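You operate a simulated robot arm through the tools that you are given. There is no shell and no other tool.

The job below is to be done with a simulated robot arm. You get a single attempt, and the scene is never put back.

TASK
Clear the logger, dry the store down to 60 %, save the new reading and switch the dehumidifier off.
Fine: each key once, Clear before Save; dial on that mark; watch the Running lamp go out before you press Save; tank and freezer stay untouched.
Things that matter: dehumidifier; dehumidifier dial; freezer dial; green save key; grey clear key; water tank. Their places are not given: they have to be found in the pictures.

It is judged by the outcome, as a careful person would: the job done as asked, and still so three seconds after it is handed in. It fails if anything else is knocked over, pushed out of place, dropped, spilled or broken.

THE ROBOT
A 7-joint arm with a fingered hand, fixed in place. Base frame: the origin is on the floor under the middle of its stand, x ahead of it, y to its left, z up. Units: mm, degrees, N and s.
With the tool pointing down near the work surface it reaches from about 100 to 720 mm from the base axis. Its first joint turns from -115.0 to 115.0 degrees. Payload 5 kg.
Tool frame: the origin (TCP) lies between the finger pads and is the grasp point; the fingertips stand 32 mm ahead of it; z points along the fingers, y is the line along which they close. The gripper opens to 160 mm; its body begins 89 mm behind the TCP. The gripper is a hand of 4 fingers: y runs from the thumb to the fingers, the wrist lies at [0, 0, -267] in the tool frame.
Orientation is that of the tool frame in the base frame, as a unit quaternion [x, y, z, w]. With the fingers straight down and closing along the base's y, the tool's x points along the base's -x, its y along +y and its z along -z.

THE INTERFACE
- The arm moves only by the tool drive_tool. Its argument "steps" is a list of rows, each a list of 6 numbers: the turn, a rotation vector about the tool's x, y, z in rad, then the shift along the tool's x, y, z in cm. In form: [[wx, wy, wz, x, y, z], ...]. A call has 1 to 20 rows; each row is the pose to reach, as a shift and turn from the pose commanded when the call began, along the tool's axes at that moment. A row lasts 0.2 s, in which the tool goes at most 50 mm and 8.6 degrees; a call with a longer step from one row to the next is refused whole. Where a pose cannot be reached the arm comes as near as it can. A force on the tool above 40 N (or 10 N above the force at the start of the call, whichever is more), or a blocked arm, ends the call early, and 0.2 s more pass. In this call time passes only in rows, and 0.2 s behind the last. It gives the time, the measured TCP pose, the force on the tool (base axes), the opening and the grip force at its end, in the units of the frame above (readings bear some noise), with the torque about the TCP (base axes, N m) and any sound that the robot's microphone picked up.
- Cameras (640 x 400 px; columns grow to the right, rows downward): "scene" is fixed at [221.2, -650.1, 1763.5]; the picture's right is [0.89, -0.46, 0.00], its down [-0.27, -0.53, -0.80] and it looks along [0.37, 0.71, -0.59] (base axes); focal length 352 px, centre (320, 200). "wrist" rides on the gripper at [80, -4, -114] in the tool frame; the picture's right is [0.05, 1.00, 0.00], its down [-0.82, 0.04, -0.58] and it looks along [-0.58, 0.03, 0.82] (tool axes); focal length 265 px, centre (320, 200).
- capture(camera): a new picture of that camera. No time passes.
- raise_lower(by): slides the trunk up (or, below 0, down) by that many mm; the arm rides with it, the base frame stays. It gives what a move gives, with no picture.
- move_fingers(finger1, finger2, finger3, thumb_bend): sets how far each is bent, from 0 (flat) to 1 (curled in); at 0.3 the hand is open as for a grip, at 0.7 the pads meet at the TCP. One left out holds its place. A second passes; each finger stops where it meets its share of the squeeze, and holds until it gets a number again. It is the only way to open and close the hand. It gives what a move gives, with no picture; readings hold the bend of each and the force on the fingers (four entries, about 0 where the hand has none), thumb and palm.
- pixel_to_xyz(camera, pixels): for up to 12 pixels [column, row] of the newest picture of that camera ("zoom" is the newest enlarged one), the place [x, y, z] in the base frame of the surface seen there, good to about 2 mm. No time passes.
- enlarge(camera, box): a new picture of the part [left, top, right, bottom] of that camera's present view, enlarged. No time passes.
- close_job(): hands the job in; it is judged then, once.

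Unless the task says otherwise, let go and move clear before handing in.

The tools are called after ">>>" by a JSON object that holds its "method" and its "body". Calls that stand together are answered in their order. drive_tool: Moves the arm, as the interface text tells. Its arguments: {"type":"object","properties":{"steps":{"type":"array","items":{"type":"array","items":{"type":"number"}}}},"required":["steps"]} The other tools are called the same way: raise_lower (by) moves the trunk up or down; move_fingers (finger1, finger2, finger3, thumb_bend) moves the fingers one by one; capture (camera) takes a picture; pixel_to_xyz (camera, pixels) gives the place of the surface under pixels of a picture; enlarge (camera, box) takes an enlarged picture of a part of a camera's view; close_job () hands the job in.

At the start:

```text
t: 0.0
eef_pos: [344.4, 472.7, 1247.9]
orientation: [0.001, 1.0, 0.001, 0.0]
ft_force: [-0.4, -0.1, -0.3]
ft_torque: [-0.01, -0.02, -0.03]
finger_gap: 159.9
finger_force: 0.1
shape: jaw
bend: [0.3, 0.3, 0.3, 0.3]
finger forces: [0.0, 0.0, 0.0, 0.0, 0.0, 0.0]
trunk travel left (down, up): [-925.0, 65.0]
```

scene: 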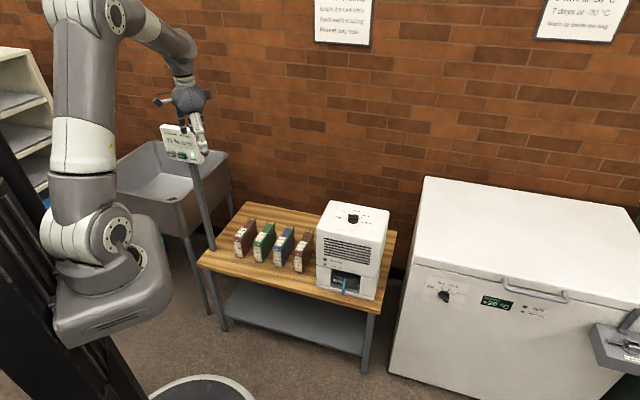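
wrist: 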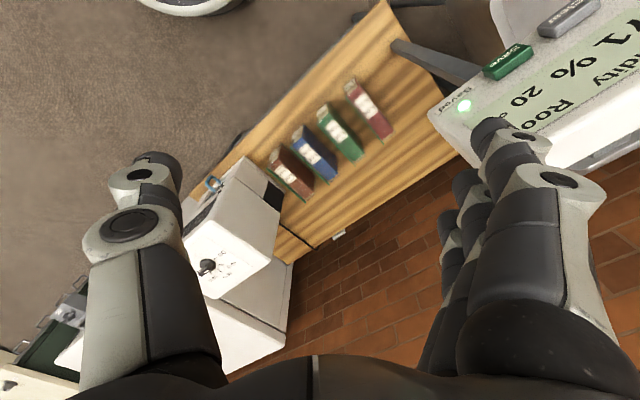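

The scene shows a logger panel near (183,143), the dehumidifier near (352,250) with a dial on top at (353,219), and a freezer with a dial at (443,296). I'll zoom in on these before moving.

>>> {"method": "enlarge", "body": {"camera": "scene", "box": [150, 80, 230, 170]}}

>>> {"method": "enlarge", "body": {"camera": "scene", "box": [300, 190, 410, 310]}}

>>> {"method": "enlarge", "body": {"camera": "wrist", "box": [420, 0, 640, 180]}}

>>> {"method": "enlarge", "body": {"camera": "wrist", "box": [160, 150, 320, 300]}}

>>> {"method": "enlarge", "body": {"camera": "scene", "box": [300, 0, 640, 60]}}

```text
4.44 times, centred on (190, 125) of scene
```

zoom: 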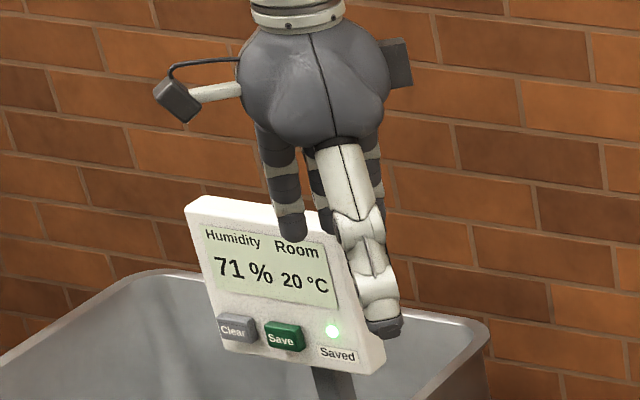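

```text
3.33 times, centred on (355, 250) of scene
```

zoom: 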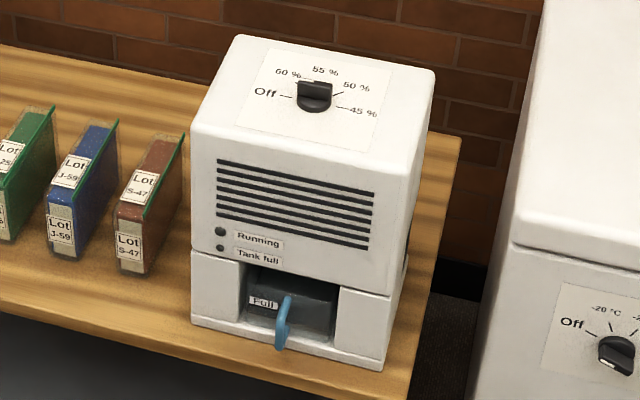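

```text
2.22 times, centred on (530, 90) of wrist
```

zoom: 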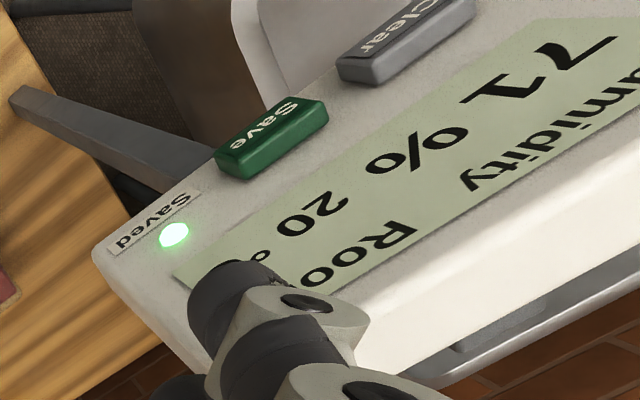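

```text
2.67 times, centred on (240, 225) of wrist
```

zoom: 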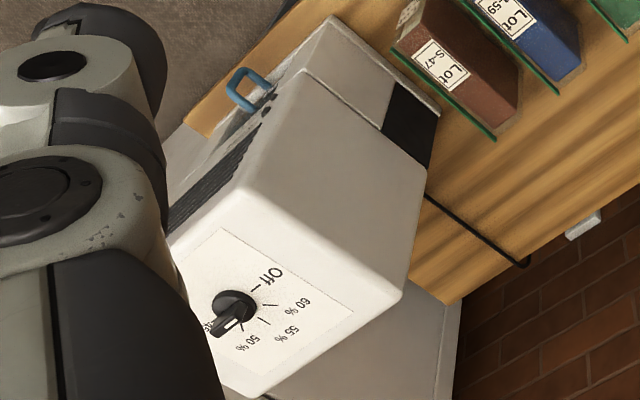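

```text
1.88 times, centred on (470, 30) of scene
```

zoom: 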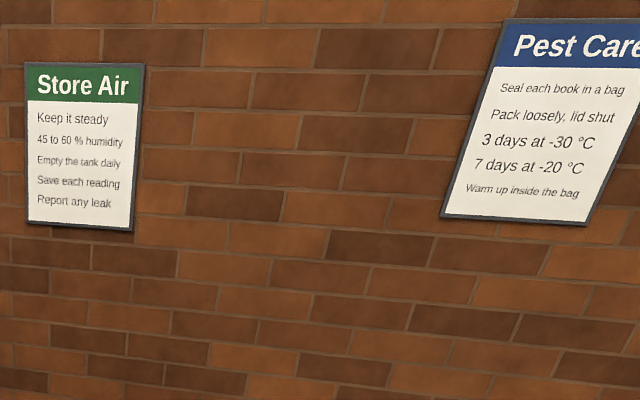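

The dial's pointer and lamps are still hard to read at this size, so I'll enlarge them further.

>>> {"method": "enlarge", "body": {"camera": "scene", "box": [338, 205, 372, 230]}}

>>> {"method": "enlarge", "body": {"camera": "scene", "box": [314, 250, 354, 280]}}

>>> {"method": "enlarge", "body": {"camera": "wrist", "box": [195, 230, 255, 290]}}

>>> {"method": "enlarge", "body": {"camera": "scene", "box": [410, 270, 560, 330]}}

>>> {"method": "capture", "body": {"camera": "scene"}}

```text
16.00 times, centred on (355, 218) of scene
```

zoom: 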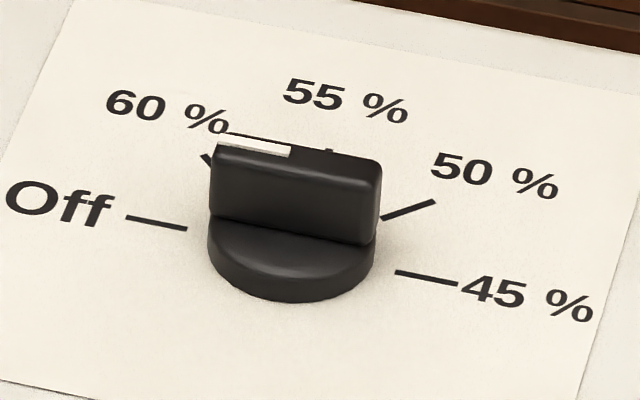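

```text
13.33 times, centred on (334, 265) of scene
```

zoom: 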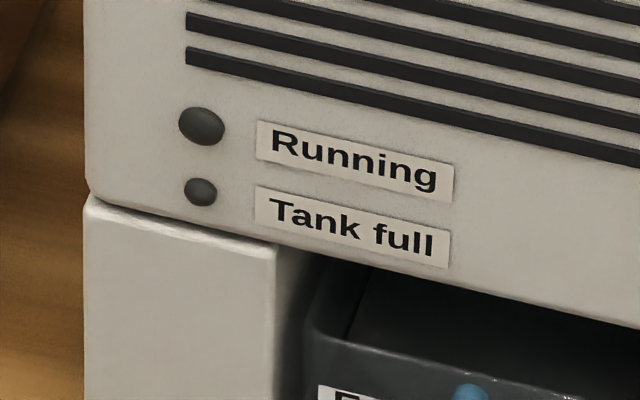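

```text
6.67 times, centred on (225, 260) of wrist
```

zoom: 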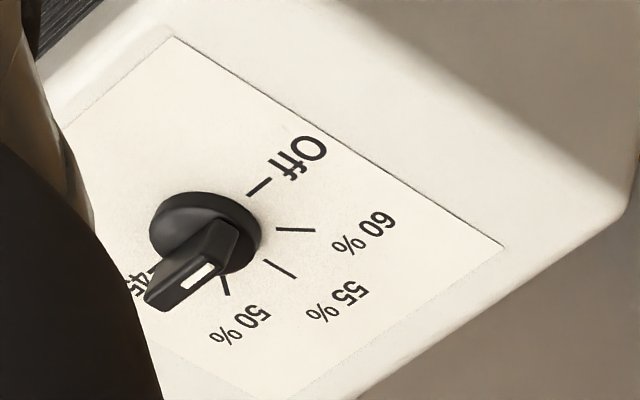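

```text
4.27 times, centred on (485, 300) of scene
```

zoom: 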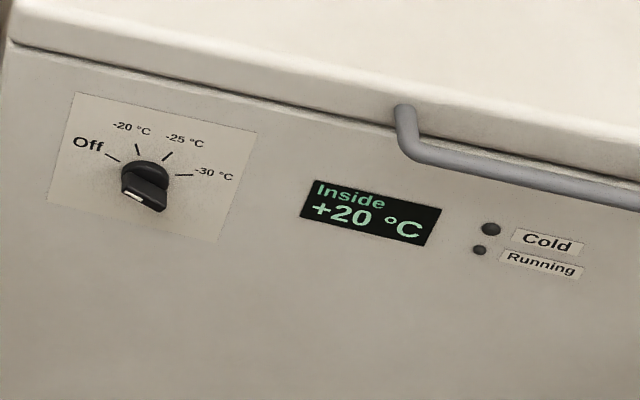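

```text
taken
```

scene: 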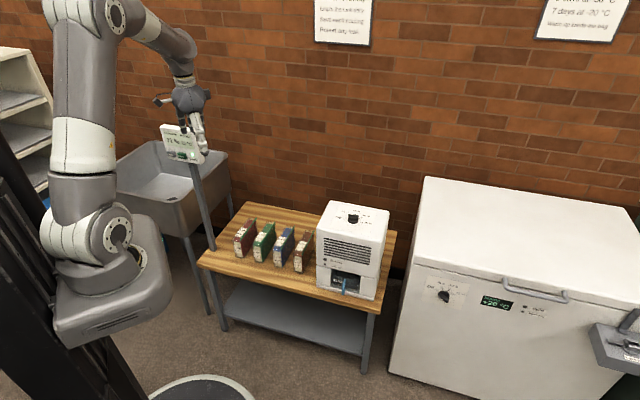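

The dehumidifier dial's white mark points to Off, the Running lamp is dark, and the logger's Saved lamp is lit at 71 %. Next I'll measure the logger's keys and panel plane.

>>> {"method": "enlarge", "body": {"camera": "scene", "box": [156, 115, 212, 170]}}

```text
7.27 times, centred on (184, 142) of scene
```

zoom: 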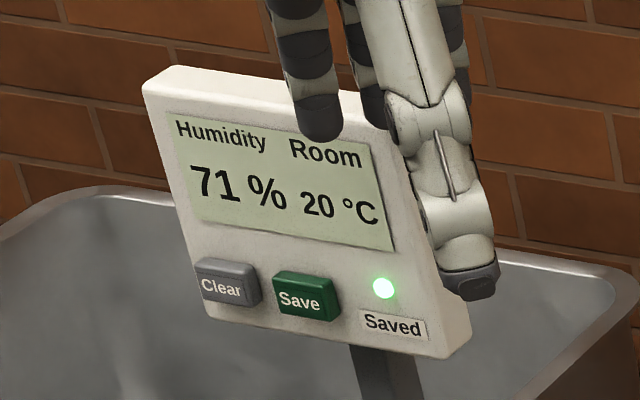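

>>> {"method": "pixel_to_xyz", "body": {"camera": "zoom", "pixels": [[222, 288], [300, 301], [205, 248], [345, 268], [190, 125], [380, 245], [165, 85], [440, 340], [253, 285], [335, 300], [475, 285], [318, 125]]}}

>>> {"method": "pixel_to_xyz", "body": {"camera": "scene", "pixels": [[353, 219], [353, 217], [325, 208], [380, 212], [345, 275], [318, 245], [240, 225], [302, 235], [300, 262], [215, 255], [205, 200], [443, 297]]}}

```text
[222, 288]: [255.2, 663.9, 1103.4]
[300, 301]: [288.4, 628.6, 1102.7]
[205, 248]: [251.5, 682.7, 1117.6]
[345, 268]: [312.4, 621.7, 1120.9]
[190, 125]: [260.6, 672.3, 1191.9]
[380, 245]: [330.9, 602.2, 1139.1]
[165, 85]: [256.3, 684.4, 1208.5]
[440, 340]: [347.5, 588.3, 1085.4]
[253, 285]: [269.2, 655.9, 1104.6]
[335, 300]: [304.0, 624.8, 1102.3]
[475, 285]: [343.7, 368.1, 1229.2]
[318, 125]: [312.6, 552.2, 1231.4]
```

```text
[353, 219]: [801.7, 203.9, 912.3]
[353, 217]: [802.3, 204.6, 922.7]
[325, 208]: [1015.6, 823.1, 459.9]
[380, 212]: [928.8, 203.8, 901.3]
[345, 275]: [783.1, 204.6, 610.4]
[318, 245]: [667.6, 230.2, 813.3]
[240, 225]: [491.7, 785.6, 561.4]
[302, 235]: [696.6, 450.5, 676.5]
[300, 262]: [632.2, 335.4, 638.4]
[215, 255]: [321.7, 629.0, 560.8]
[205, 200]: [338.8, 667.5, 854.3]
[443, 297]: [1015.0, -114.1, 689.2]
```

The logger panel is nearly vertical, facing the base along about (-0.70,-0.71,0), with Clear near (255,664,1103) and Save near (289,628,1103). I'll now measure the dial and dehumidifier precisely.

>>> {"method": "enlarge", "body": {"camera": "scene", "box": [338, 205, 372, 230]}}

>>> {"method": "pixel_to_xyz", "body": {"camera": "zoom", "pixels": [[130, 217], [187, 228], [397, 272], [458, 285], [385, 218], [434, 201], [225, 145], [285, 152], [370, 165], [365, 235], [290, 298], [220, 210]]}}

>>> {"method": "pixel_to_xyz", "body": {"camera": "scene", "pixels": [[321, 226], [335, 202], [388, 211], [379, 240], [316, 265], [317, 285], [374, 298], [335, 274], [347, 290], [328, 201], [345, 238], [360, 270]]}}

```text
16.00 times, centred on (355, 218) of scene
```

zoom: 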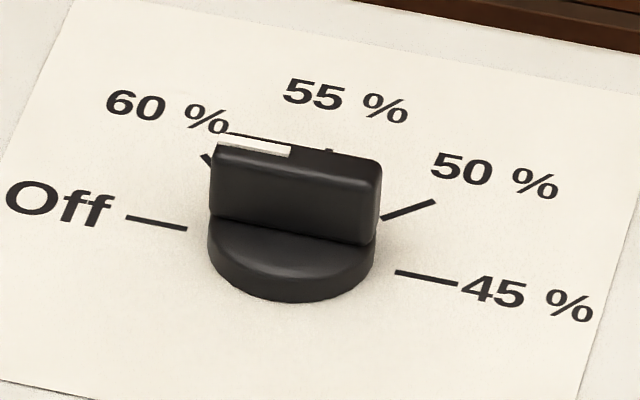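

```text
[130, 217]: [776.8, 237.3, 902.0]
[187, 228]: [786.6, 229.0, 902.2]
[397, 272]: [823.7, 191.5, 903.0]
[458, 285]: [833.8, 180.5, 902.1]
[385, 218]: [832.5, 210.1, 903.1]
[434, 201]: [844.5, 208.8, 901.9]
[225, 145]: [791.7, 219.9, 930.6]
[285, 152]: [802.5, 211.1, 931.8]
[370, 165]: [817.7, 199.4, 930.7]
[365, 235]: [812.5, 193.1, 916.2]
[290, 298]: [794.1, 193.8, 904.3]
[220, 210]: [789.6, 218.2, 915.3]
```

```text
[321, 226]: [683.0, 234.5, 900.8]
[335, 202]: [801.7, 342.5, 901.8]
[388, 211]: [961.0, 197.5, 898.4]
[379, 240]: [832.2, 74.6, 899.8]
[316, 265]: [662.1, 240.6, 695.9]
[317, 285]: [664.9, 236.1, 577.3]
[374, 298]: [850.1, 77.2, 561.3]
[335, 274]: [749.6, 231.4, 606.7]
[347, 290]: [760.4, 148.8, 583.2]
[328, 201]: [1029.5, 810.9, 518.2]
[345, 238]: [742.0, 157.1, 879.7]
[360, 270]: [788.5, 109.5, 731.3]
```

The dial centre is near (805,210,902), with the bar top at z≈931. Off points toward (-1,1) and the 60 % mark is toward +y, so it needs a 45° clockwise turn. First I'll back the hand away from the logger before reshaping it.

>>> {"method": "drive_tool", "body": {"steps": [[0, 0, 0, 2, -3.5, 0], [0, 0, 0, 4, -7, 0], [0, 0, 0, 6, -10.5, 0], [0, 0, 0, 7, -13, 0]]}}

>>> {"method": "move_fingers", "body": {"finger1": 1, "finger2": 0.5, "finger3": 1, "thumb_bend": 1}}

>>> {"method": "capture", "body": {"camera": "scene"}}

>>> {"method": "capture", "body": {"camera": "wrist"}}

```text
t: 1.0
eef_pos: [273.7, 343.3, 1249.4]
orientation: [0.001, 1.0, -0.001, -0.001]
ft_force: [0.5, 0.6, -0.6]
ft_torque: [-0.01, -0.01, -0.01]
finger_gap: 159.9
finger_force: 0.0
shape: jaw
bend: [0.3, 0.3, 0.3, 0.3]
finger forces: [0.0, 0.0, 0.1, 0.0, 0.0, 0.0]
trunk travel left (down, up): [-925.0, 65.0]
```

```text
t: 2.0
eef_pos: [275.4, 343.4, 1246.6]
orientation: [0.001, 1.0, 0.001, 0.0]
ft_force: [-0.5, -0.5, -0.3]
ft_torque: [-0.01, -0.03, 0.01]
finger_gap: 50.0
finger_force: 0.0
shape: fingers
bend: [1.0, 0.5, 1.0, 1.0]
finger forces: [0.0, 0.0, 0.0, 0.0, 0.1, 0.0]
trunk travel left (down, up): [-925.0, 65.0]
```

```text
taken
```

scene: 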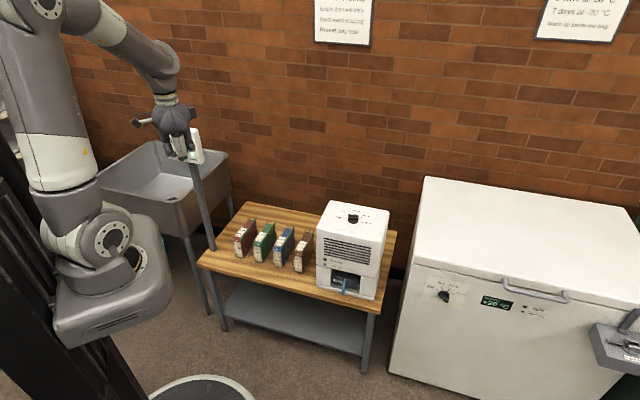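

```text
taken
```

wrist: 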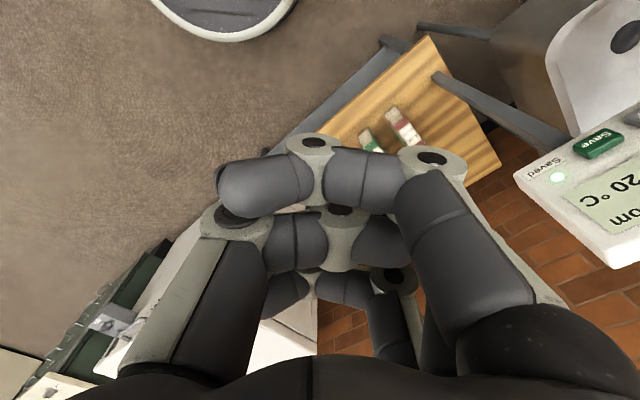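

The hand is curled with finger 2 partly bent. I'll enlarge to see which tip stands farthest ahead.

>>> {"method": "enlarge", "body": {"camera": "scene", "box": [125, 90, 215, 170]}}

>>> {"method": "enlarge", "body": {"camera": "wrist", "box": [180, 110, 480, 330]}}

```text
5.00 times, centred on (170, 130) of scene
```

zoom: 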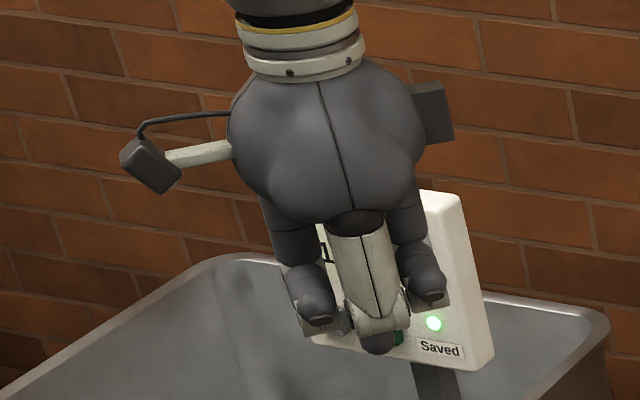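

```text
1.82 times, centred on (330, 220) of wrist
```

zoom: 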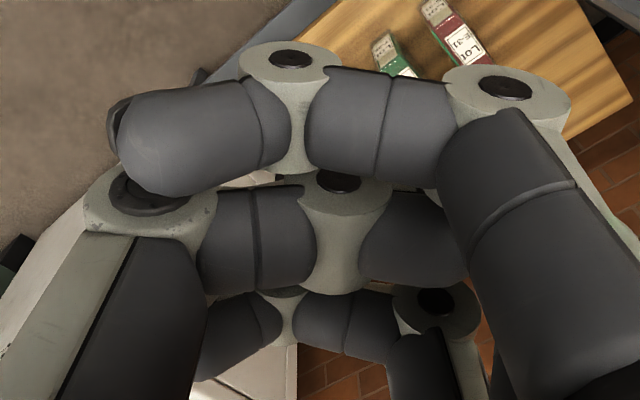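

I'll measure points on the curled fingers and the dark tip seen at (378,345) in the scene zoom.

>>> {"method": "enlarge", "body": {"camera": "scene", "box": [150, 130, 195, 170]}}

>>> {"method": "pixel_to_xyz", "body": {"camera": "wrist", "pixels": [[240, 190], [312, 142], [350, 170], [430, 160], [320, 200], [300, 240], [345, 240], [400, 235], [345, 285], [230, 215], [395, 280], [290, 290]]}}

```text
10.00 times, centred on (172, 150) of scene
```

zoom: 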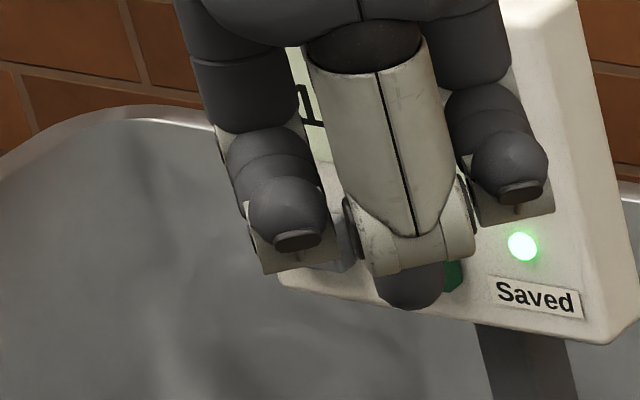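

```text
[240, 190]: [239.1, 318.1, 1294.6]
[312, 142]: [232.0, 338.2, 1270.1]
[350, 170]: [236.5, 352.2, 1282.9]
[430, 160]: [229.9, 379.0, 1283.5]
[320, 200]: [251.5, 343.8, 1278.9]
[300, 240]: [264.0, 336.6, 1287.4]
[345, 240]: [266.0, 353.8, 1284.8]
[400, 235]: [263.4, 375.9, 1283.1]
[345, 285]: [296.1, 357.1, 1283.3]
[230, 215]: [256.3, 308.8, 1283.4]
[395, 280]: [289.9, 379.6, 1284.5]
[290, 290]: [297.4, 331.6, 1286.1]
```

>>> {"method": "pixel_to_xyz", "body": {"camera": "zoom", "pixels": [[410, 290], [410, 305], [390, 290], [430, 290], [300, 240], [515, 190], [410, 255], [295, 265], [365, 265], [455, 250]]}}

```text
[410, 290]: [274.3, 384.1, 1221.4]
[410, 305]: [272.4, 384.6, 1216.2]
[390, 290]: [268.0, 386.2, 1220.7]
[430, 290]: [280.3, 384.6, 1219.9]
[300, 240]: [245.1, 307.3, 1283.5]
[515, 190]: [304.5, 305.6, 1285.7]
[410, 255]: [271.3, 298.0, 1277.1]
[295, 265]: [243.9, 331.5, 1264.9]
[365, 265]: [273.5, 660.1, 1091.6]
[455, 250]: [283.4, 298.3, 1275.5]
```

Finger 2's tip sits about 32 mm ahead of the TCP, clear of the curled ones. I'll switch to the finger nearest the wrist camera as the pointer so the tip stays visible, and measure the arm's shoulder.

>>> {"method": "move_fingers", "body": {"finger1": 0.5, "finger2": 1, "finger3": 1, "thumb_bend": 1}}

>>> {"method": "capture", "body": {"camera": "wrist"}}

>>> {"method": "capture", "body": {"camera": "scene"}}

>>> {"method": "pixel_to_xyz", "body": {"camera": "scene", "pixels": [[110, 240], [70, 235], [130, 255], [60, 130], [45, 8], [160, 70], [110, 290], [203, 385], [30, 230], [195, 148]]}}

```text
t: 3.0
eef_pos: [275.2, 343.0, 1249.2]
orientation: [0.001, 1.0, 0.0, 0.0]
ft_force: [0.1, 0.2, 0.8]
ft_torque: [-0.01, 0.0, -0.01]
finger_gap: 58.5
finger_force: 0.0
shape: fingers
bend: [0.5, 0.93, 1.0, 1.0]
finger forces: [0.1, 0.1, 0.0, 0.1, 0.0, 0.1]
trunk travel left (down, up): [-925.0, 65.0]
```

```text
taken
```

wrist: 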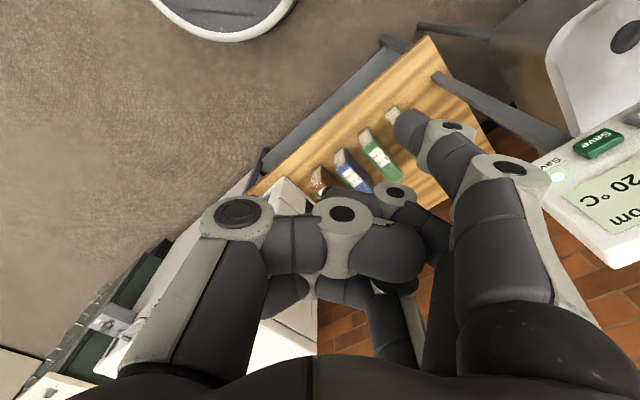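

```text
taken
```

scene: 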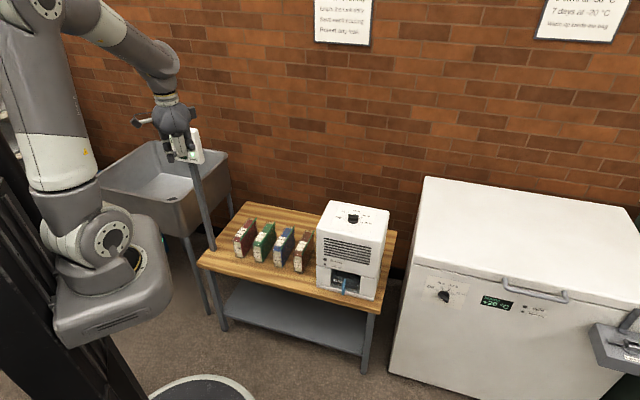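

```text
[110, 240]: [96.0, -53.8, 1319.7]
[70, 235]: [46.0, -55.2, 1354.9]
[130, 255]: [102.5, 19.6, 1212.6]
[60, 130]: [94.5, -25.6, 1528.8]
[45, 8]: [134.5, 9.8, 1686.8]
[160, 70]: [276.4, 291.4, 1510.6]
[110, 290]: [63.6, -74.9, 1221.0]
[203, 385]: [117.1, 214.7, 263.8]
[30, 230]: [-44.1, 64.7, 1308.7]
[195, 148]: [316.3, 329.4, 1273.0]
```

Finger 1's tip is now clearly visible at wrist pixel (410,125), and the shoulder stands near z≈1340. I'll swing the hand to horizontal, facing the logger panel, and stop about 60 mm short of the Clear key.

>>> {"method": "pixel_to_xyz", "body": {"camera": "wrist", "pixels": [[405, 125], [410, 115], [415, 130], [400, 135], [455, 125], [515, 168]]}}

>>> {"method": "drive_tool", "body": {"steps": [[-0.0933, -0.0918, 0, 0.37, 1.8, 1.3], [-0.1867, -0.1835, 0, 0.73, 3.6, 2.6], [-0.28, -0.2753, 0, 1.1, 5.4, 3.9], [-0.3733, -0.367, 0, 1.47, 7.2, 5.2], [-0.4667, -0.4588, 0, 1.83, 9.0, 6.5], [-0.56, -0.5505, 0, 2.2, 10.8, 7.8], [-0.6533, -0.6423, 0, 2.57, 12.6, 9.1], [-0.7467, -0.734, 0, 2.93, 14.4, 10.4], [-0.84, -0.8258, 0, 3.3, 16.2, 11.7], [-0.9333, -0.9175, 0, 3.67, 18.0, 13.0], [-1.0267, -1.0093, 0, 4.03, 19.8, 14.3], [-1.12, -1.101, 0, 4.4, 21.6, 15.6]]}}

>>> {"method": "capture", "body": {"camera": "scene"}}

>>> {"method": "capture", "body": {"camera": "wrist"}}

```text
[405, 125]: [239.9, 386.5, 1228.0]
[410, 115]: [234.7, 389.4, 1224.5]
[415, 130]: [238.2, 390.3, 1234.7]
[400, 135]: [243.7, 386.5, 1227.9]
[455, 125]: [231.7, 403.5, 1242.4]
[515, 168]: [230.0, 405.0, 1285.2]
```

```text
t: 5.6
eef_pos: [230.6, 559.2, 1091.5]
orientation: [0.001, 0.706, 0.504, 0.497]
ft_force: [0.3, 0.8, -0.5]
ft_torque: [0.01, 0.01, 0.03]
finger_gap: 58.7
finger_force: 0.1
shape: fingers
bend: [0.5, 0.93, 1.0, 1.0]
finger forces: [0.1, 0.0, 0.0, 0.0, 0.1, 0.0]
trunk travel left (down, up): [-925.0, 65.0]
```

```text
taken
```

scene: 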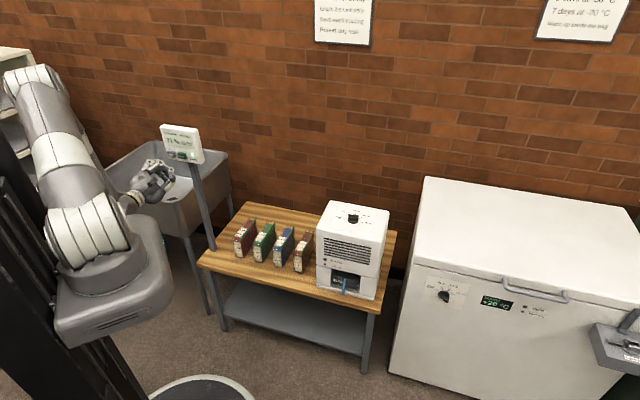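

```text
taken
```

wrist: 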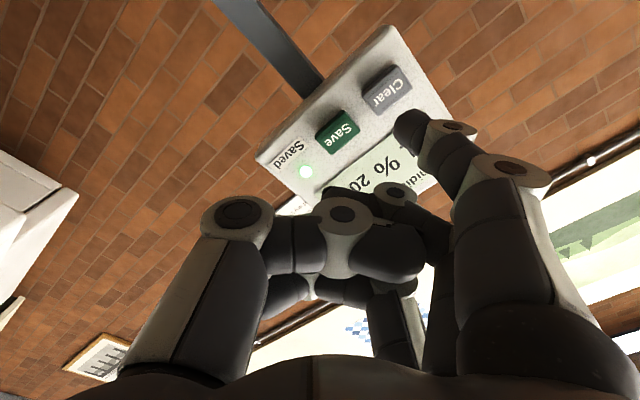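

The hand is horizontal and both keys show in the wrist view, Clear at (385,90) and the fingertip at (408,125). I'll zoom in and measure both.

>>> {"method": "enlarge", "body": {"camera": "wrist", "box": [300, 40, 460, 160]}}

>>> {"method": "pixel_to_xyz", "body": {"camera": "wrist", "pixels": [[384, 90], [337, 130], [406, 125], [400, 118], [412, 115], [402, 132], [365, 95], [405, 85], [375, 110], [306, 171], [430, 150], [345, 120]]}}

```text
3.33 times, centred on (380, 100) of wrist
```

zoom: 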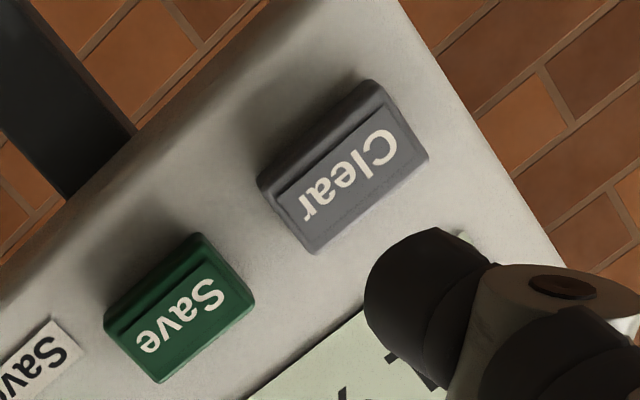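

```text
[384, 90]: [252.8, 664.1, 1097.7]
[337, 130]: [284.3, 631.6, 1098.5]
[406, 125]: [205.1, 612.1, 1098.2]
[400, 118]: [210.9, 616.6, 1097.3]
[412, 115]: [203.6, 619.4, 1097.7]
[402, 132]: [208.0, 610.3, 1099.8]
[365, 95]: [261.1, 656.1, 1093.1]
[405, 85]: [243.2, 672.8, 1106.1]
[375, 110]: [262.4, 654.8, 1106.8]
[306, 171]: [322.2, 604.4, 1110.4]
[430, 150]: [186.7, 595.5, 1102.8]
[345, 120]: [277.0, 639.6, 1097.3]
```

>>> {"method": "pixel_to_xyz", "body": {"camera": "zoom", "pixels": [[345, 168], [290, 195], [370, 105], [415, 155], [320, 240], [182, 307], [125, 325], [205, 250], [240, 300], [165, 370], [400, 285], [425, 240]]}}

```text
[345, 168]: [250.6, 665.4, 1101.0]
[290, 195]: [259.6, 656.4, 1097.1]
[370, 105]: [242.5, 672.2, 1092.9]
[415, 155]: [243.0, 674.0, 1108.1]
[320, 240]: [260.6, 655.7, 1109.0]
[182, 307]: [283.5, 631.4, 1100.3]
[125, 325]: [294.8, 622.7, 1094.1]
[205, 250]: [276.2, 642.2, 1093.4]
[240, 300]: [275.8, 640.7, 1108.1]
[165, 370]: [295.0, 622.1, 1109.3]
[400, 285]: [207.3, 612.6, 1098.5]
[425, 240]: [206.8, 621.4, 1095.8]
```

The Clear key's face centre is about (251,664.5,1101), and my tip estimate is about 58 mm short of it with a 3 mm lateral error. I'll close to roughly 12 mm and check again.

>>> {"method": "drive_tool", "body": {"steps": [[0, 0, 0, 0.14, 0.28, 1.2], [0, 0, 0, 0.14, 0.28, 2.4], [0, 0, 0, 0.14, 0.28, 3.6], [0, 0, 0, 0.14, 0.28, 4.5]]}}

>>> {"method": "capture", "body": {"camera": "scene"}}

>>> {"method": "capture", "body": {"camera": "wrist"}}

>>> {"method": "enlarge", "body": {"camera": "wrist", "box": [320, 60, 480, 180]}}

>>> {"method": "pixel_to_xyz", "body": {"camera": "zoom", "pixels": [[320, 200], [340, 260], [360, 230], [330, 150], [280, 180], [370, 200]]}}

>>> {"method": "enlarge", "body": {"camera": "scene", "box": [150, 115, 210, 180]}}

```text
t: 6.6
eef_pos: [259.7, 595.0, 1091.5]
orientation: [-0.001, 0.707, 0.505, 0.495]
ft_force: [-0.3, 0.3, 0.0]
ft_torque: [-0.01, 0.01, 0.02]
finger_gap: 58.3
finger_force: 0.1
shape: fingers
bend: [0.5, 0.93, 1.0, 1.0]
finger forces: [0.1, 0.1, 0.0, 0.0, 0.0, 0.0]
trunk travel left (down, up): [-925.0, 65.0]
```

```text
taken
```

scene: 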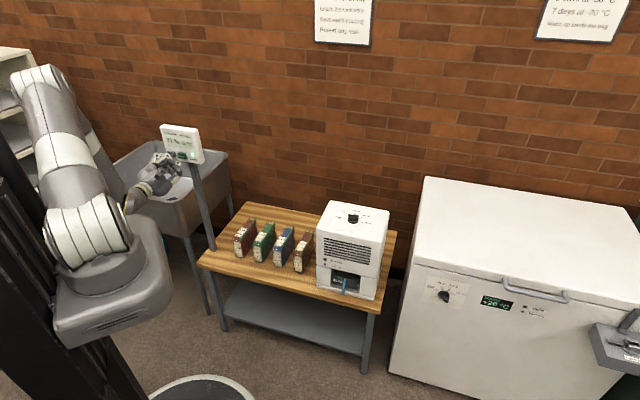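

```text
taken
```

wrist: 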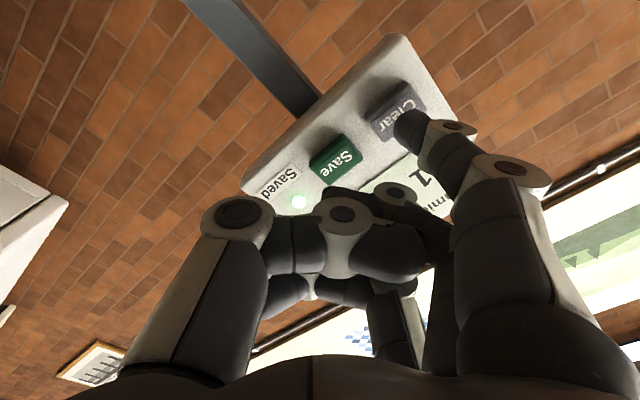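

```text
3.33 times, centred on (400, 120) of wrist
```

zoom: 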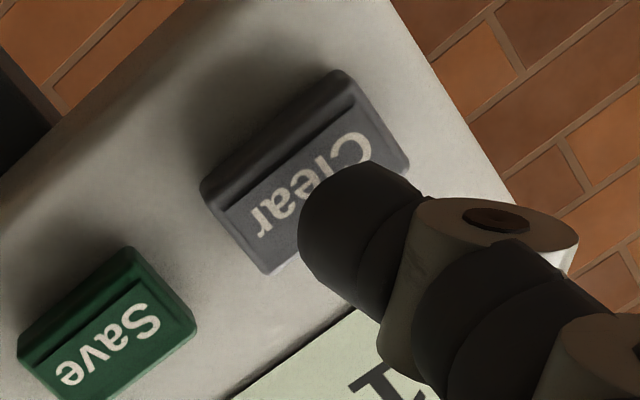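

```text
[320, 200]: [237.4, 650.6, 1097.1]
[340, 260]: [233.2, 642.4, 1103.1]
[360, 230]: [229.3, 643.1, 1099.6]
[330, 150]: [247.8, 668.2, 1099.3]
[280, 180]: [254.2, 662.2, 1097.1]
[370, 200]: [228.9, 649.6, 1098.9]
```

```text
6.15 times, centred on (180, 148) of scene
```

zoom: 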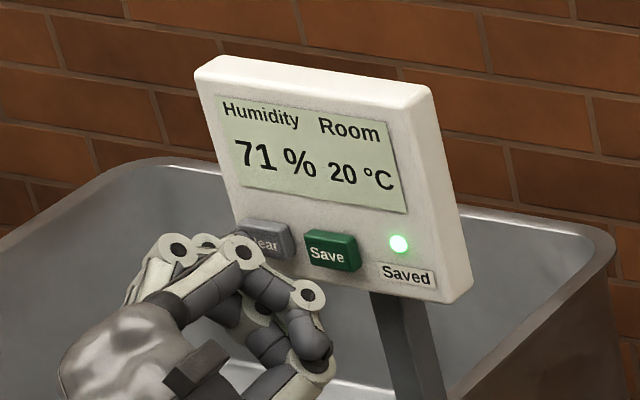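

The fingertip is about 12 mm from the Clear key and centred on it, with Saved still lit. I'll press forward slowly in one stroke, watching force and sound.

>>> {"method": "drive_tool", "body": {"steps": [[0, 0, 0, 0, 0, 0.4], [0, 0, 0, 0, 0, 0.8], [0, 0, 0, 0, 0, 1.1], [0, 0, 0, 0, 0, 1.3], [0, 0, 0, 0, 0, 1.5]]}}

>>> {"method": "enlarge", "body": {"camera": "scene", "box": [150, 115, 210, 180]}}

>>> {"method": "enlarge", "body": {"camera": "wrist", "box": [280, 60, 480, 220]}}

```text
t: 7.8
eef_pos: [269.3, 603.7, 1093.0]
orientation: [0.0, 0.707, 0.504, 0.496]
ft_force: [-8.3, -9.1, 1.0]
ft_torque: [0.21, -0.14, 0.66]
finger_gap: 58.3
finger_force: 6.3
shape: fingers
bend: [0.51, 0.93, 1.0, 1.0]
finger forces: [12.6, 0.0, 0.0, 0.0, 0.0, 0.0]
trunk travel left (down, up): [-925.0, 65.0]
heard: click
```

```text
6.15 times, centred on (180, 148) of scene
```

zoom: 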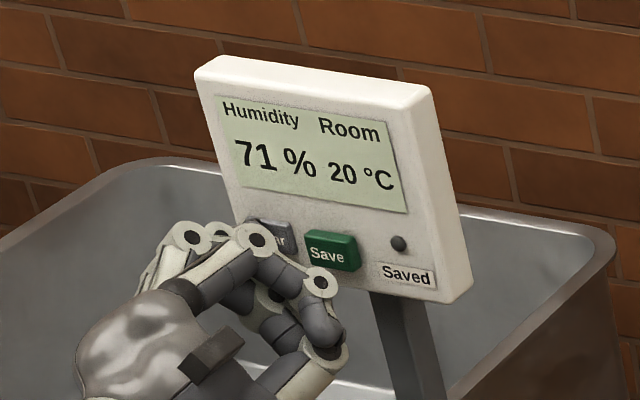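

```text
2.50 times, centred on (380, 140) of wrist
```

zoom: 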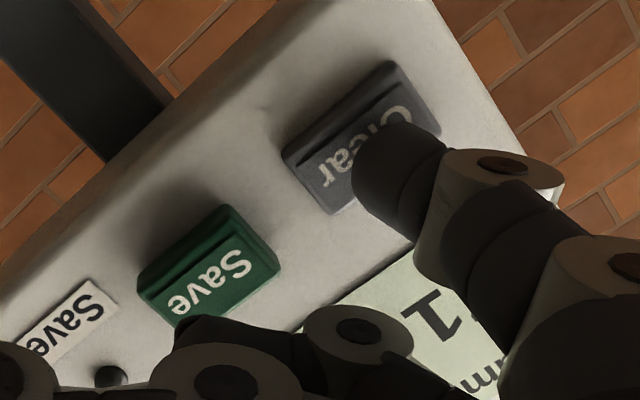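

A click was heard, the force was about 12 N, and the Saved lamp is now out at (398,243) in the zoom, so Clear registered once. I'll back straight off the key and then swing to the dial.

>>> {"method": "drive_tool", "body": {"steps": [[0, 0, 0, 0, 0, -2], [0, 0, 0, 0, 0, -6], [0, 0, 0, 0, 0, -10]]}}

>>> {"method": "enlarge", "body": {"camera": "scene", "box": [150, 115, 210, 180]}}

```text
t: 8.6
eef_pos: [198.2, 532.0, 1092.3]
orientation: [0.001, 0.707, 0.504, 0.496]
ft_force: [-0.4, 0.1, 0.0]
ft_torque: [0.02, -0.01, 0.01]
finger_gap: 58.7
finger_force: 0.1
shape: fingers
bend: [0.5, 0.93, 1.0, 1.0]
finger forces: [0.0, 0.0, 0.0, 0.0, 0.0, 0.0]
trunk travel left (down, up): [-925.0, 65.0]
```

```text
6.15 times, centred on (180, 148) of scene
```

zoom: 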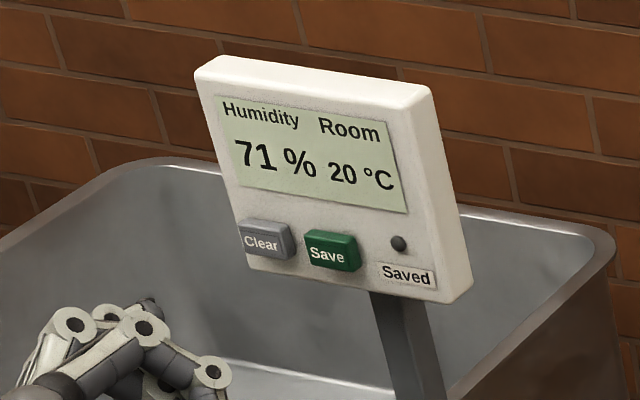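

The hand is clear and the key has come back out. I'll now swing across to a staging pose in front of and above the dehumidifier dial, pitched 45° down.

>>> {"method": "drive_tool", "body": {"steps": [[0.0468, 0.0266, -0.0272, -2.306, -2.933, 0.75], [0.0935, 0.0531, -0.0543, -4.612, -5.866, 1.5], [0.1403, 0.0797, -0.0815, -6.918, -8.799, 2.25], [0.187, 0.1062, -0.1087, -9.224, -11.732, 3.0], [0.2338, 0.1328, -0.1358, -11.53, -14.665, 3.75], [0.2805, 0.1594, -0.163, -13.836, -17.598, 4.5], [0.3273, 0.1859, -0.1902, -16.142, -20.531, 5.25], [0.374, 0.2125, -0.2174, -18.448, -23.464, 6.0], [0.4208, 0.239, -0.2445, -20.754, -26.397, 6.75], [0.4675, 0.2656, -0.2717, -23.06, -29.33, 7.5], [0.5143, 0.2922, -0.2989, -25.366, -32.263, 8.25], [0.561, 0.3187, -0.326, -27.672, -35.196, 9.0], [0.6078, 0.3453, -0.3532, -29.978, -38.129, 9.75], [0.6545, 0.3718, -0.3804, -32.284, -41.062, 10.5], [0.7013, 0.3984, -0.4075, -34.59, -43.995, 11.25], [0.748, 0.425, -0.4347, -36.896, -46.928, 12.0], [0.7948, 0.4515, -0.4619, -39.202, -49.861, 12.75], [0.8415, 0.478, -0.489, -41.5, -52.8, 13.5]]}}

>>> {"method": "capture", "body": {"camera": "scene"}}

>>> {"method": "capture", "body": {"camera": "wrist"}}

```text
t: 12.6
eef_pos: [457.4, 509.4, 863.0]
orientation: [-0.215, 0.932, 0.13, 0.261]
ft_force: [0.7, 1.8, 0.8]
ft_torque: [-0.09, 0.07, -0.05]
finger_gap: 58.9
finger_force: 0.0
shape: fingers
bend: [0.5, 0.94, 1.0, 1.0]
finger forces: [0.0, 0.1, 0.1, 0.1, 0.1, 0.0]
out of reach, approached as far as the arm can: row 5, 6, 7, 8, 9, 10, 11, 12, 13, 14, 15, 16
trunk travel left (down, up): [-925.0, 65.0]
stopped in row 18: the arm was blocked; the commanded pose is now the measured one
```

```text
taken
```

scene: 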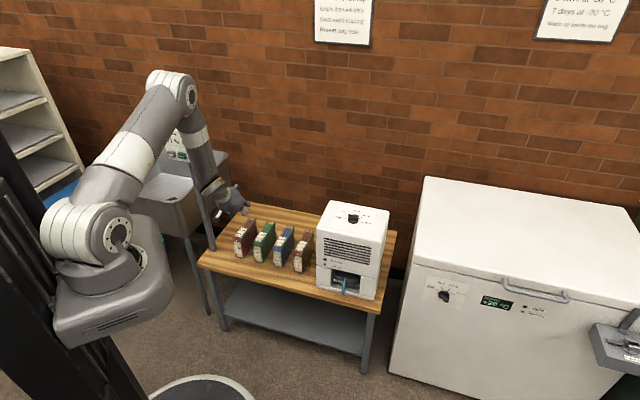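

```text
taken
```

wrist: 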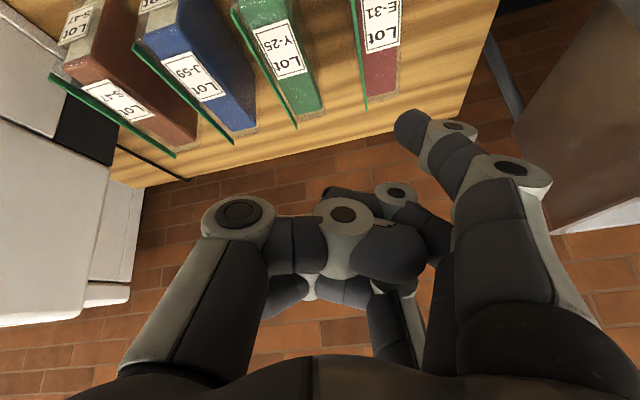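

The path ran out of reach midway and the arm was blocked at (457,509,863), with the forearm near the logger. I'll look closely at the logger, the books and the forearm before moving again.

>>> {"method": "enlarge", "body": {"camera": "scene", "box": [130, 60, 260, 240]}}

>>> {"method": "enlarge", "body": {"camera": "scene", "box": [155, 110, 215, 175]}}

>>> {"method": "pixel_to_xyz", "body": {"camera": "scene", "pixels": [[185, 90], [195, 140], [205, 165], [185, 150], [175, 135], [215, 185], [235, 200], [205, 200], [200, 110], [172, 150], [240, 235], [300, 250]]}}

```text
2.22 times, centred on (195, 150) of scene
```

zoom: 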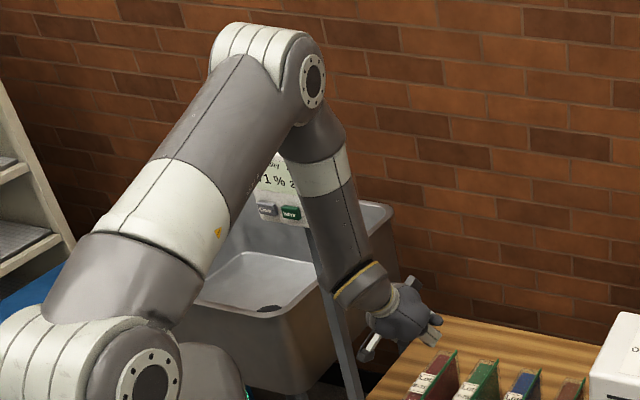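

```text
6.15 times, centred on (185, 142) of scene
```

zoom: 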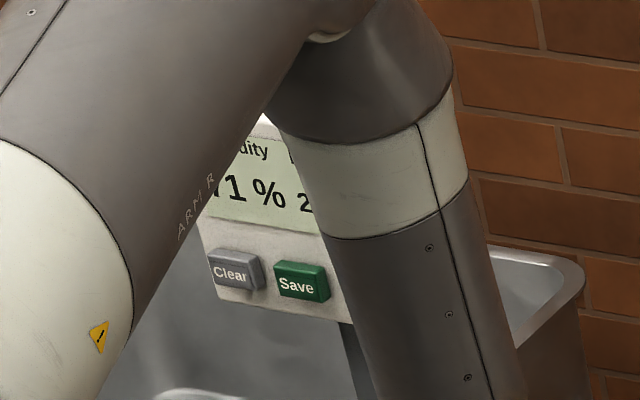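

```text
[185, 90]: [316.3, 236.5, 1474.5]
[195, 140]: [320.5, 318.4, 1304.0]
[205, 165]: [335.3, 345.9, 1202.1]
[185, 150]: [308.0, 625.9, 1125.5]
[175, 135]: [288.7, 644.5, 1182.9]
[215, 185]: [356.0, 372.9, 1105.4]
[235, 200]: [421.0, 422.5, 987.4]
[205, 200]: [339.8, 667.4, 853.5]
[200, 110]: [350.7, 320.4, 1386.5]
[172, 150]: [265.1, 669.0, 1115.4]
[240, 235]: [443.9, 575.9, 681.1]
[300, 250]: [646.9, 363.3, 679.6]
```

The logger plane and books are where they were and forces are near zero, so nothing was hit. The wrist simply folded too close to the shoulder. I'll first raise the hand straight up 150 mm from here.

>>> {"method": "drive_tool", "body": {"steps": [[0, 0, 0, -2.04, 0.49, -3.11], [0, 0, 0, -4.07, 0.98, -6.22], [0, 0, 0, -6.11, 1.46, -9.33], [0, 0, 0, -8.14, 1.95, -12.44]]}}

>>> {"method": "capture", "body": {"camera": "scene"}}

```text
t: 13.6
eef_pos: [457.9, 511.0, 1014.7]
orientation: [-0.215, 0.932, 0.131, 0.262]
ft_force: [-0.3, -0.7, 0.1]
ft_torque: [-0.01, 0.03, -0.02]
finger_gap: 58.9
finger_force: 0.0
shape: fingers
bend: [0.5, 0.94, 1.0, 1.0]
finger forces: [0.1, 0.0, 0.0, 0.1, 0.0, 0.0]
trunk travel left (down, up): [-925.0, 65.0]
```

```text
taken
```

scene: 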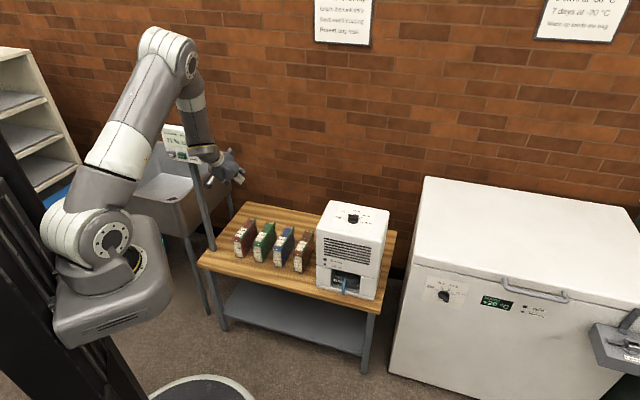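

The arm is free again at (458,511,1015). I'll now move across to the staging pose above and in front of the dial.

>>> {"method": "drive_tool", "body": {"steps": [[0.0251, -0.0188, 0.0138, -1.01, -3.76, 0.13], [0.0502, -0.0375, 0.0275, -2.02, -7.52, 0.27], [0.0753, -0.0563, 0.0413, -3.04, -11.28, 0.4], [0.1003, -0.075, 0.055, -4.05, -15.04, 0.53], [0.1254, -0.0938, 0.0688, -5.06, -18.8, 0.66], [0.1505, -0.1125, 0.0825, -6.07, -22.56, 0.8], [0.1756, -0.1313, 0.0963, -7.08, -26.31, 0.93], [0.2007, -0.15, 0.11, -8.09, -30.07, 1.06], [0.2258, -0.1688, 0.1238, -9.11, -33.83, 1.19], [0.2508, -0.1875, 0.1375, -10.12, -37.59, 1.33], [0.2759, -0.2063, 0.1513, -11.13, -41.35, 1.46], [0.301, -0.225, 0.165, -12.14, -45.11, 1.59]]}}

>>> {"method": "capture", "body": {"camera": "scene"}}

>>> {"method": "capture", "body": {"camera": "wrist"}}

```text
t: 16.2
eef_pos: [769.3, 162.9, 1007.4]
orientation: [-0.081, 0.92, 0.035, 0.381]
ft_force: [0.5, 0.7, -0.2]
ft_torque: [0.03, 0.0, 0.01]
finger_gap: 58.8
finger_force: 0.1
shape: fingers
bend: [0.5, 0.94, 1.0, 1.0]
finger forces: [0.1, 0.1, 0.0, 0.1, 0.0, 0.0]
trunk travel left (down, up): [-925.0, 65.0]
```

```text
taken
```

scene: 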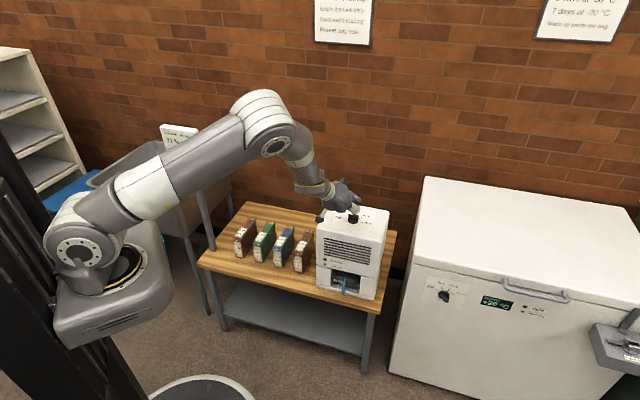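

```text
taken
```

wrist: 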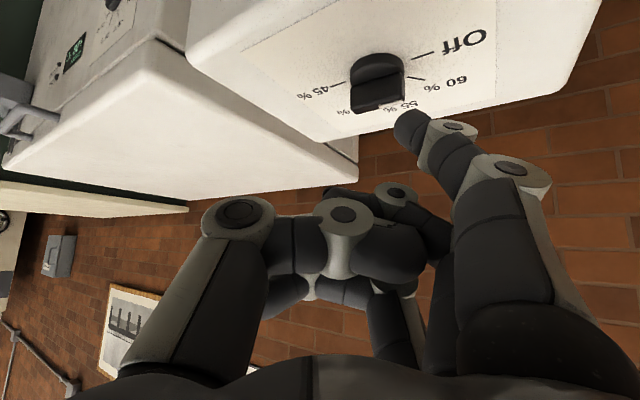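

The staging pose is reached, and the dial shows at wrist (377,85) with the fingertip at (410,125). I'll zoom in from both cameras to pin the dial and tip positions.

>>> {"method": "enlarge", "body": {"camera": "scene", "box": [325, 180, 389, 230]}}

>>> {"method": "enlarge", "body": {"camera": "wrist", "box": [300, 20, 500, 160]}}

>>> {"method": "pixel_to_xyz", "body": {"camera": "zoom", "pixels": [[380, 125], [455, 95], [130, 240], [230, 235], [320, 235], [320, 215], [225, 250], [245, 165], [280, 200], [360, 285], [365, 300], [250, 290]]}}

```text
8.00 times, centred on (357, 205) of scene
```

zoom: 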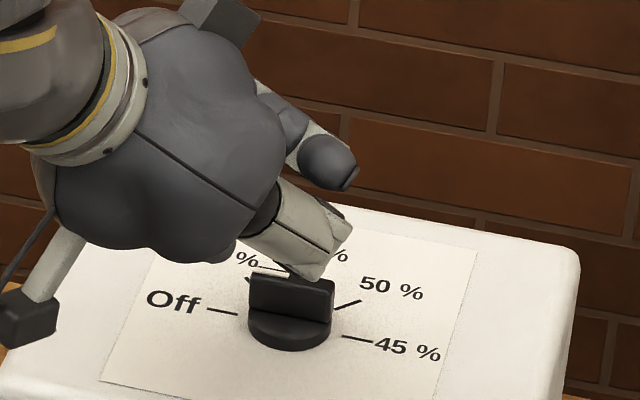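

```text
2.86 times, centred on (400, 90) of wrist
```

zoom: 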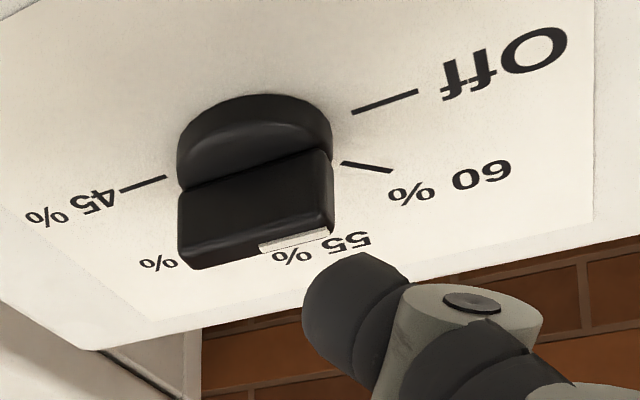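

```text
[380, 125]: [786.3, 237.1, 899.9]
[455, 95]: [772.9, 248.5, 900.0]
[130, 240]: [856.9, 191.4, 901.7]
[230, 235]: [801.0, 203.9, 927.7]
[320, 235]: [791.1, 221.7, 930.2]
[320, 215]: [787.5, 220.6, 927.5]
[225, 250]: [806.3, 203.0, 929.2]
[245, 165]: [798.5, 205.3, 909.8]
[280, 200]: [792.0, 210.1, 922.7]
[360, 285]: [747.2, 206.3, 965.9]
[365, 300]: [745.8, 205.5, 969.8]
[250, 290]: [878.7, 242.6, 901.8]
```

The dial is centred near (805,210), with the bar's front face along (0.707,0.707)·p≈711 and z 916–931. The fingertip sphere is near (754,206,966). I'll lower it to bar height and bring it to just in front of the bar's Off end, without touching.

>>> {"method": "drive_tool", "body": {"steps": [[0, 0, 0, 1.0, 0, 1.0], [0, 0, 0, 2.0, 0, 2.0], [0, 0, 0, 2.79, 0, 2.79], [0, 0, 0, 2.0, -0.2, 3.6], [0, 0, 0, 1.25, -0.4, 4.33]]}}

>>> {"method": "enlarge", "body": {"camera": "scene", "box": [325, 180, 389, 230]}}

>>> {"method": "enlarge", "body": {"camera": "wrist", "box": [300, 20, 500, 160]}}

>>> {"method": "pixel_to_xyz", "body": {"camera": "zoom", "pixels": [[360, 285], [340, 260], [330, 300], [380, 260], [320, 235], [350, 320], [230, 200], [200, 160], [280, 200], [320, 200], [400, 320], [300, 180]]}}

```text
t: 17.4
eef_pos: [792.5, 162.8, 967.2]
orientation: [-0.081, 0.92, 0.035, 0.382]
ft_force: [0.4, 0.9, -0.2]
ft_torque: [-0.02, -0.02, 0.03]
finger_gap: 58.4
finger_force: 0.6
shape: fingers
bend: [0.5, 0.94, 1.0, 1.0]
finger forces: [0.5, 0.0, 0.1, 0.1, 0.0, 0.0]
trunk travel left (down, up): [-925.0, 65.0]
```

```text
8.00 times, centred on (357, 205) of scene
```

zoom: 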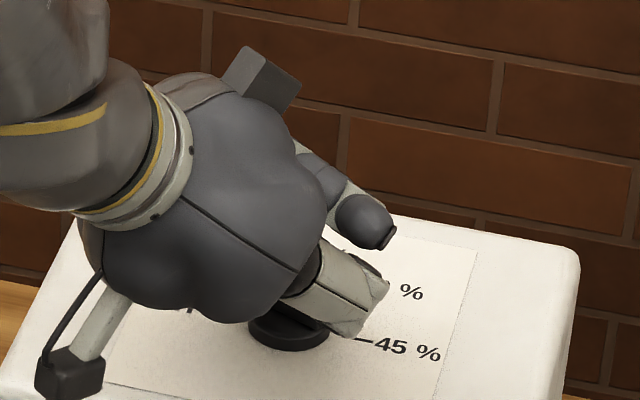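

```text
2.86 times, centred on (400, 90) of wrist
```

zoom: 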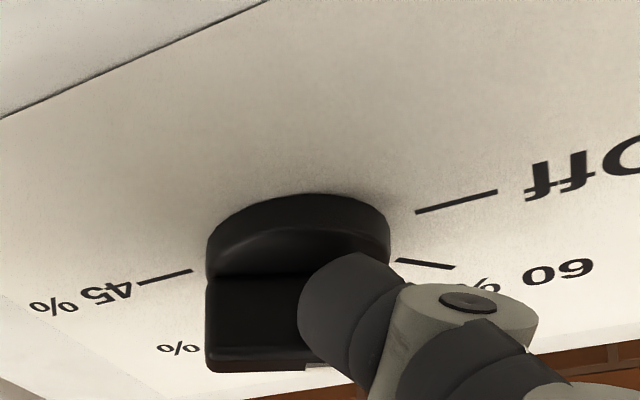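

```text
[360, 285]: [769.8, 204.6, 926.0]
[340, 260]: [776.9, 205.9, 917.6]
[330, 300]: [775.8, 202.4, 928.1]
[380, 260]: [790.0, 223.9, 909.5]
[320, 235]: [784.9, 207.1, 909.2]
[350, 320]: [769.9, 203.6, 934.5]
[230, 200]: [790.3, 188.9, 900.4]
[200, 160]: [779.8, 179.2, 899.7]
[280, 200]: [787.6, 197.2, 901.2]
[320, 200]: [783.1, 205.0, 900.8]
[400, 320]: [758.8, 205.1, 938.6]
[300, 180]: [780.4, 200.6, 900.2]
```

The fingertip is right at the bar's Off end, and finger 1 reads 0.5 N, so contact is near. I'll nudge 5 mm along the face normal and watch the finger force.

>>> {"method": "drive_tool", "body": {"steps": [[0, 0, 0, -0.145, 0.143, 0.145], [0, 0, 0, -0.29, 0.287, 0.29]]}}

>>> {"method": "enlarge", "body": {"camera": "wrist", "box": [300, 20, 500, 160]}}

```text
t: 18.0
eef_pos: [796.2, 166.5, 967.6]
orientation: [-0.081, 0.92, 0.036, 0.382]
ft_force: [-0.7, -0.9, -1.5]
ft_torque: [0.0, 0.02, 0.0]
finger_gap: 58.7
finger_force: 0.1
shape: fingers
bend: [0.5, 0.94, 1.0, 1.0]
finger forces: [0.0, 0.0, 0.1, 0.1, 0.1, 0.0]
trunk travel left (down, up): [-925.0, 65.0]
```

```text
2.86 times, centred on (400, 90) of wrist
```

zoom: 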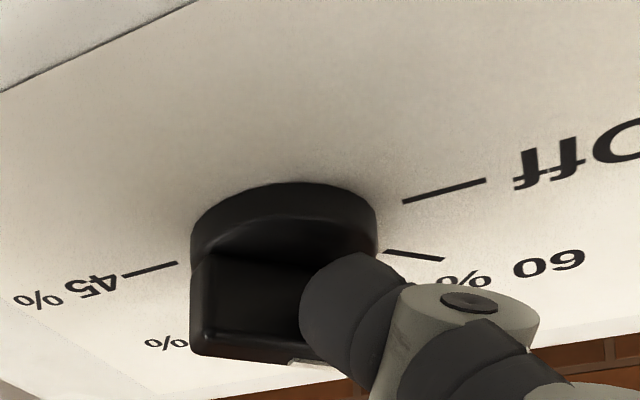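

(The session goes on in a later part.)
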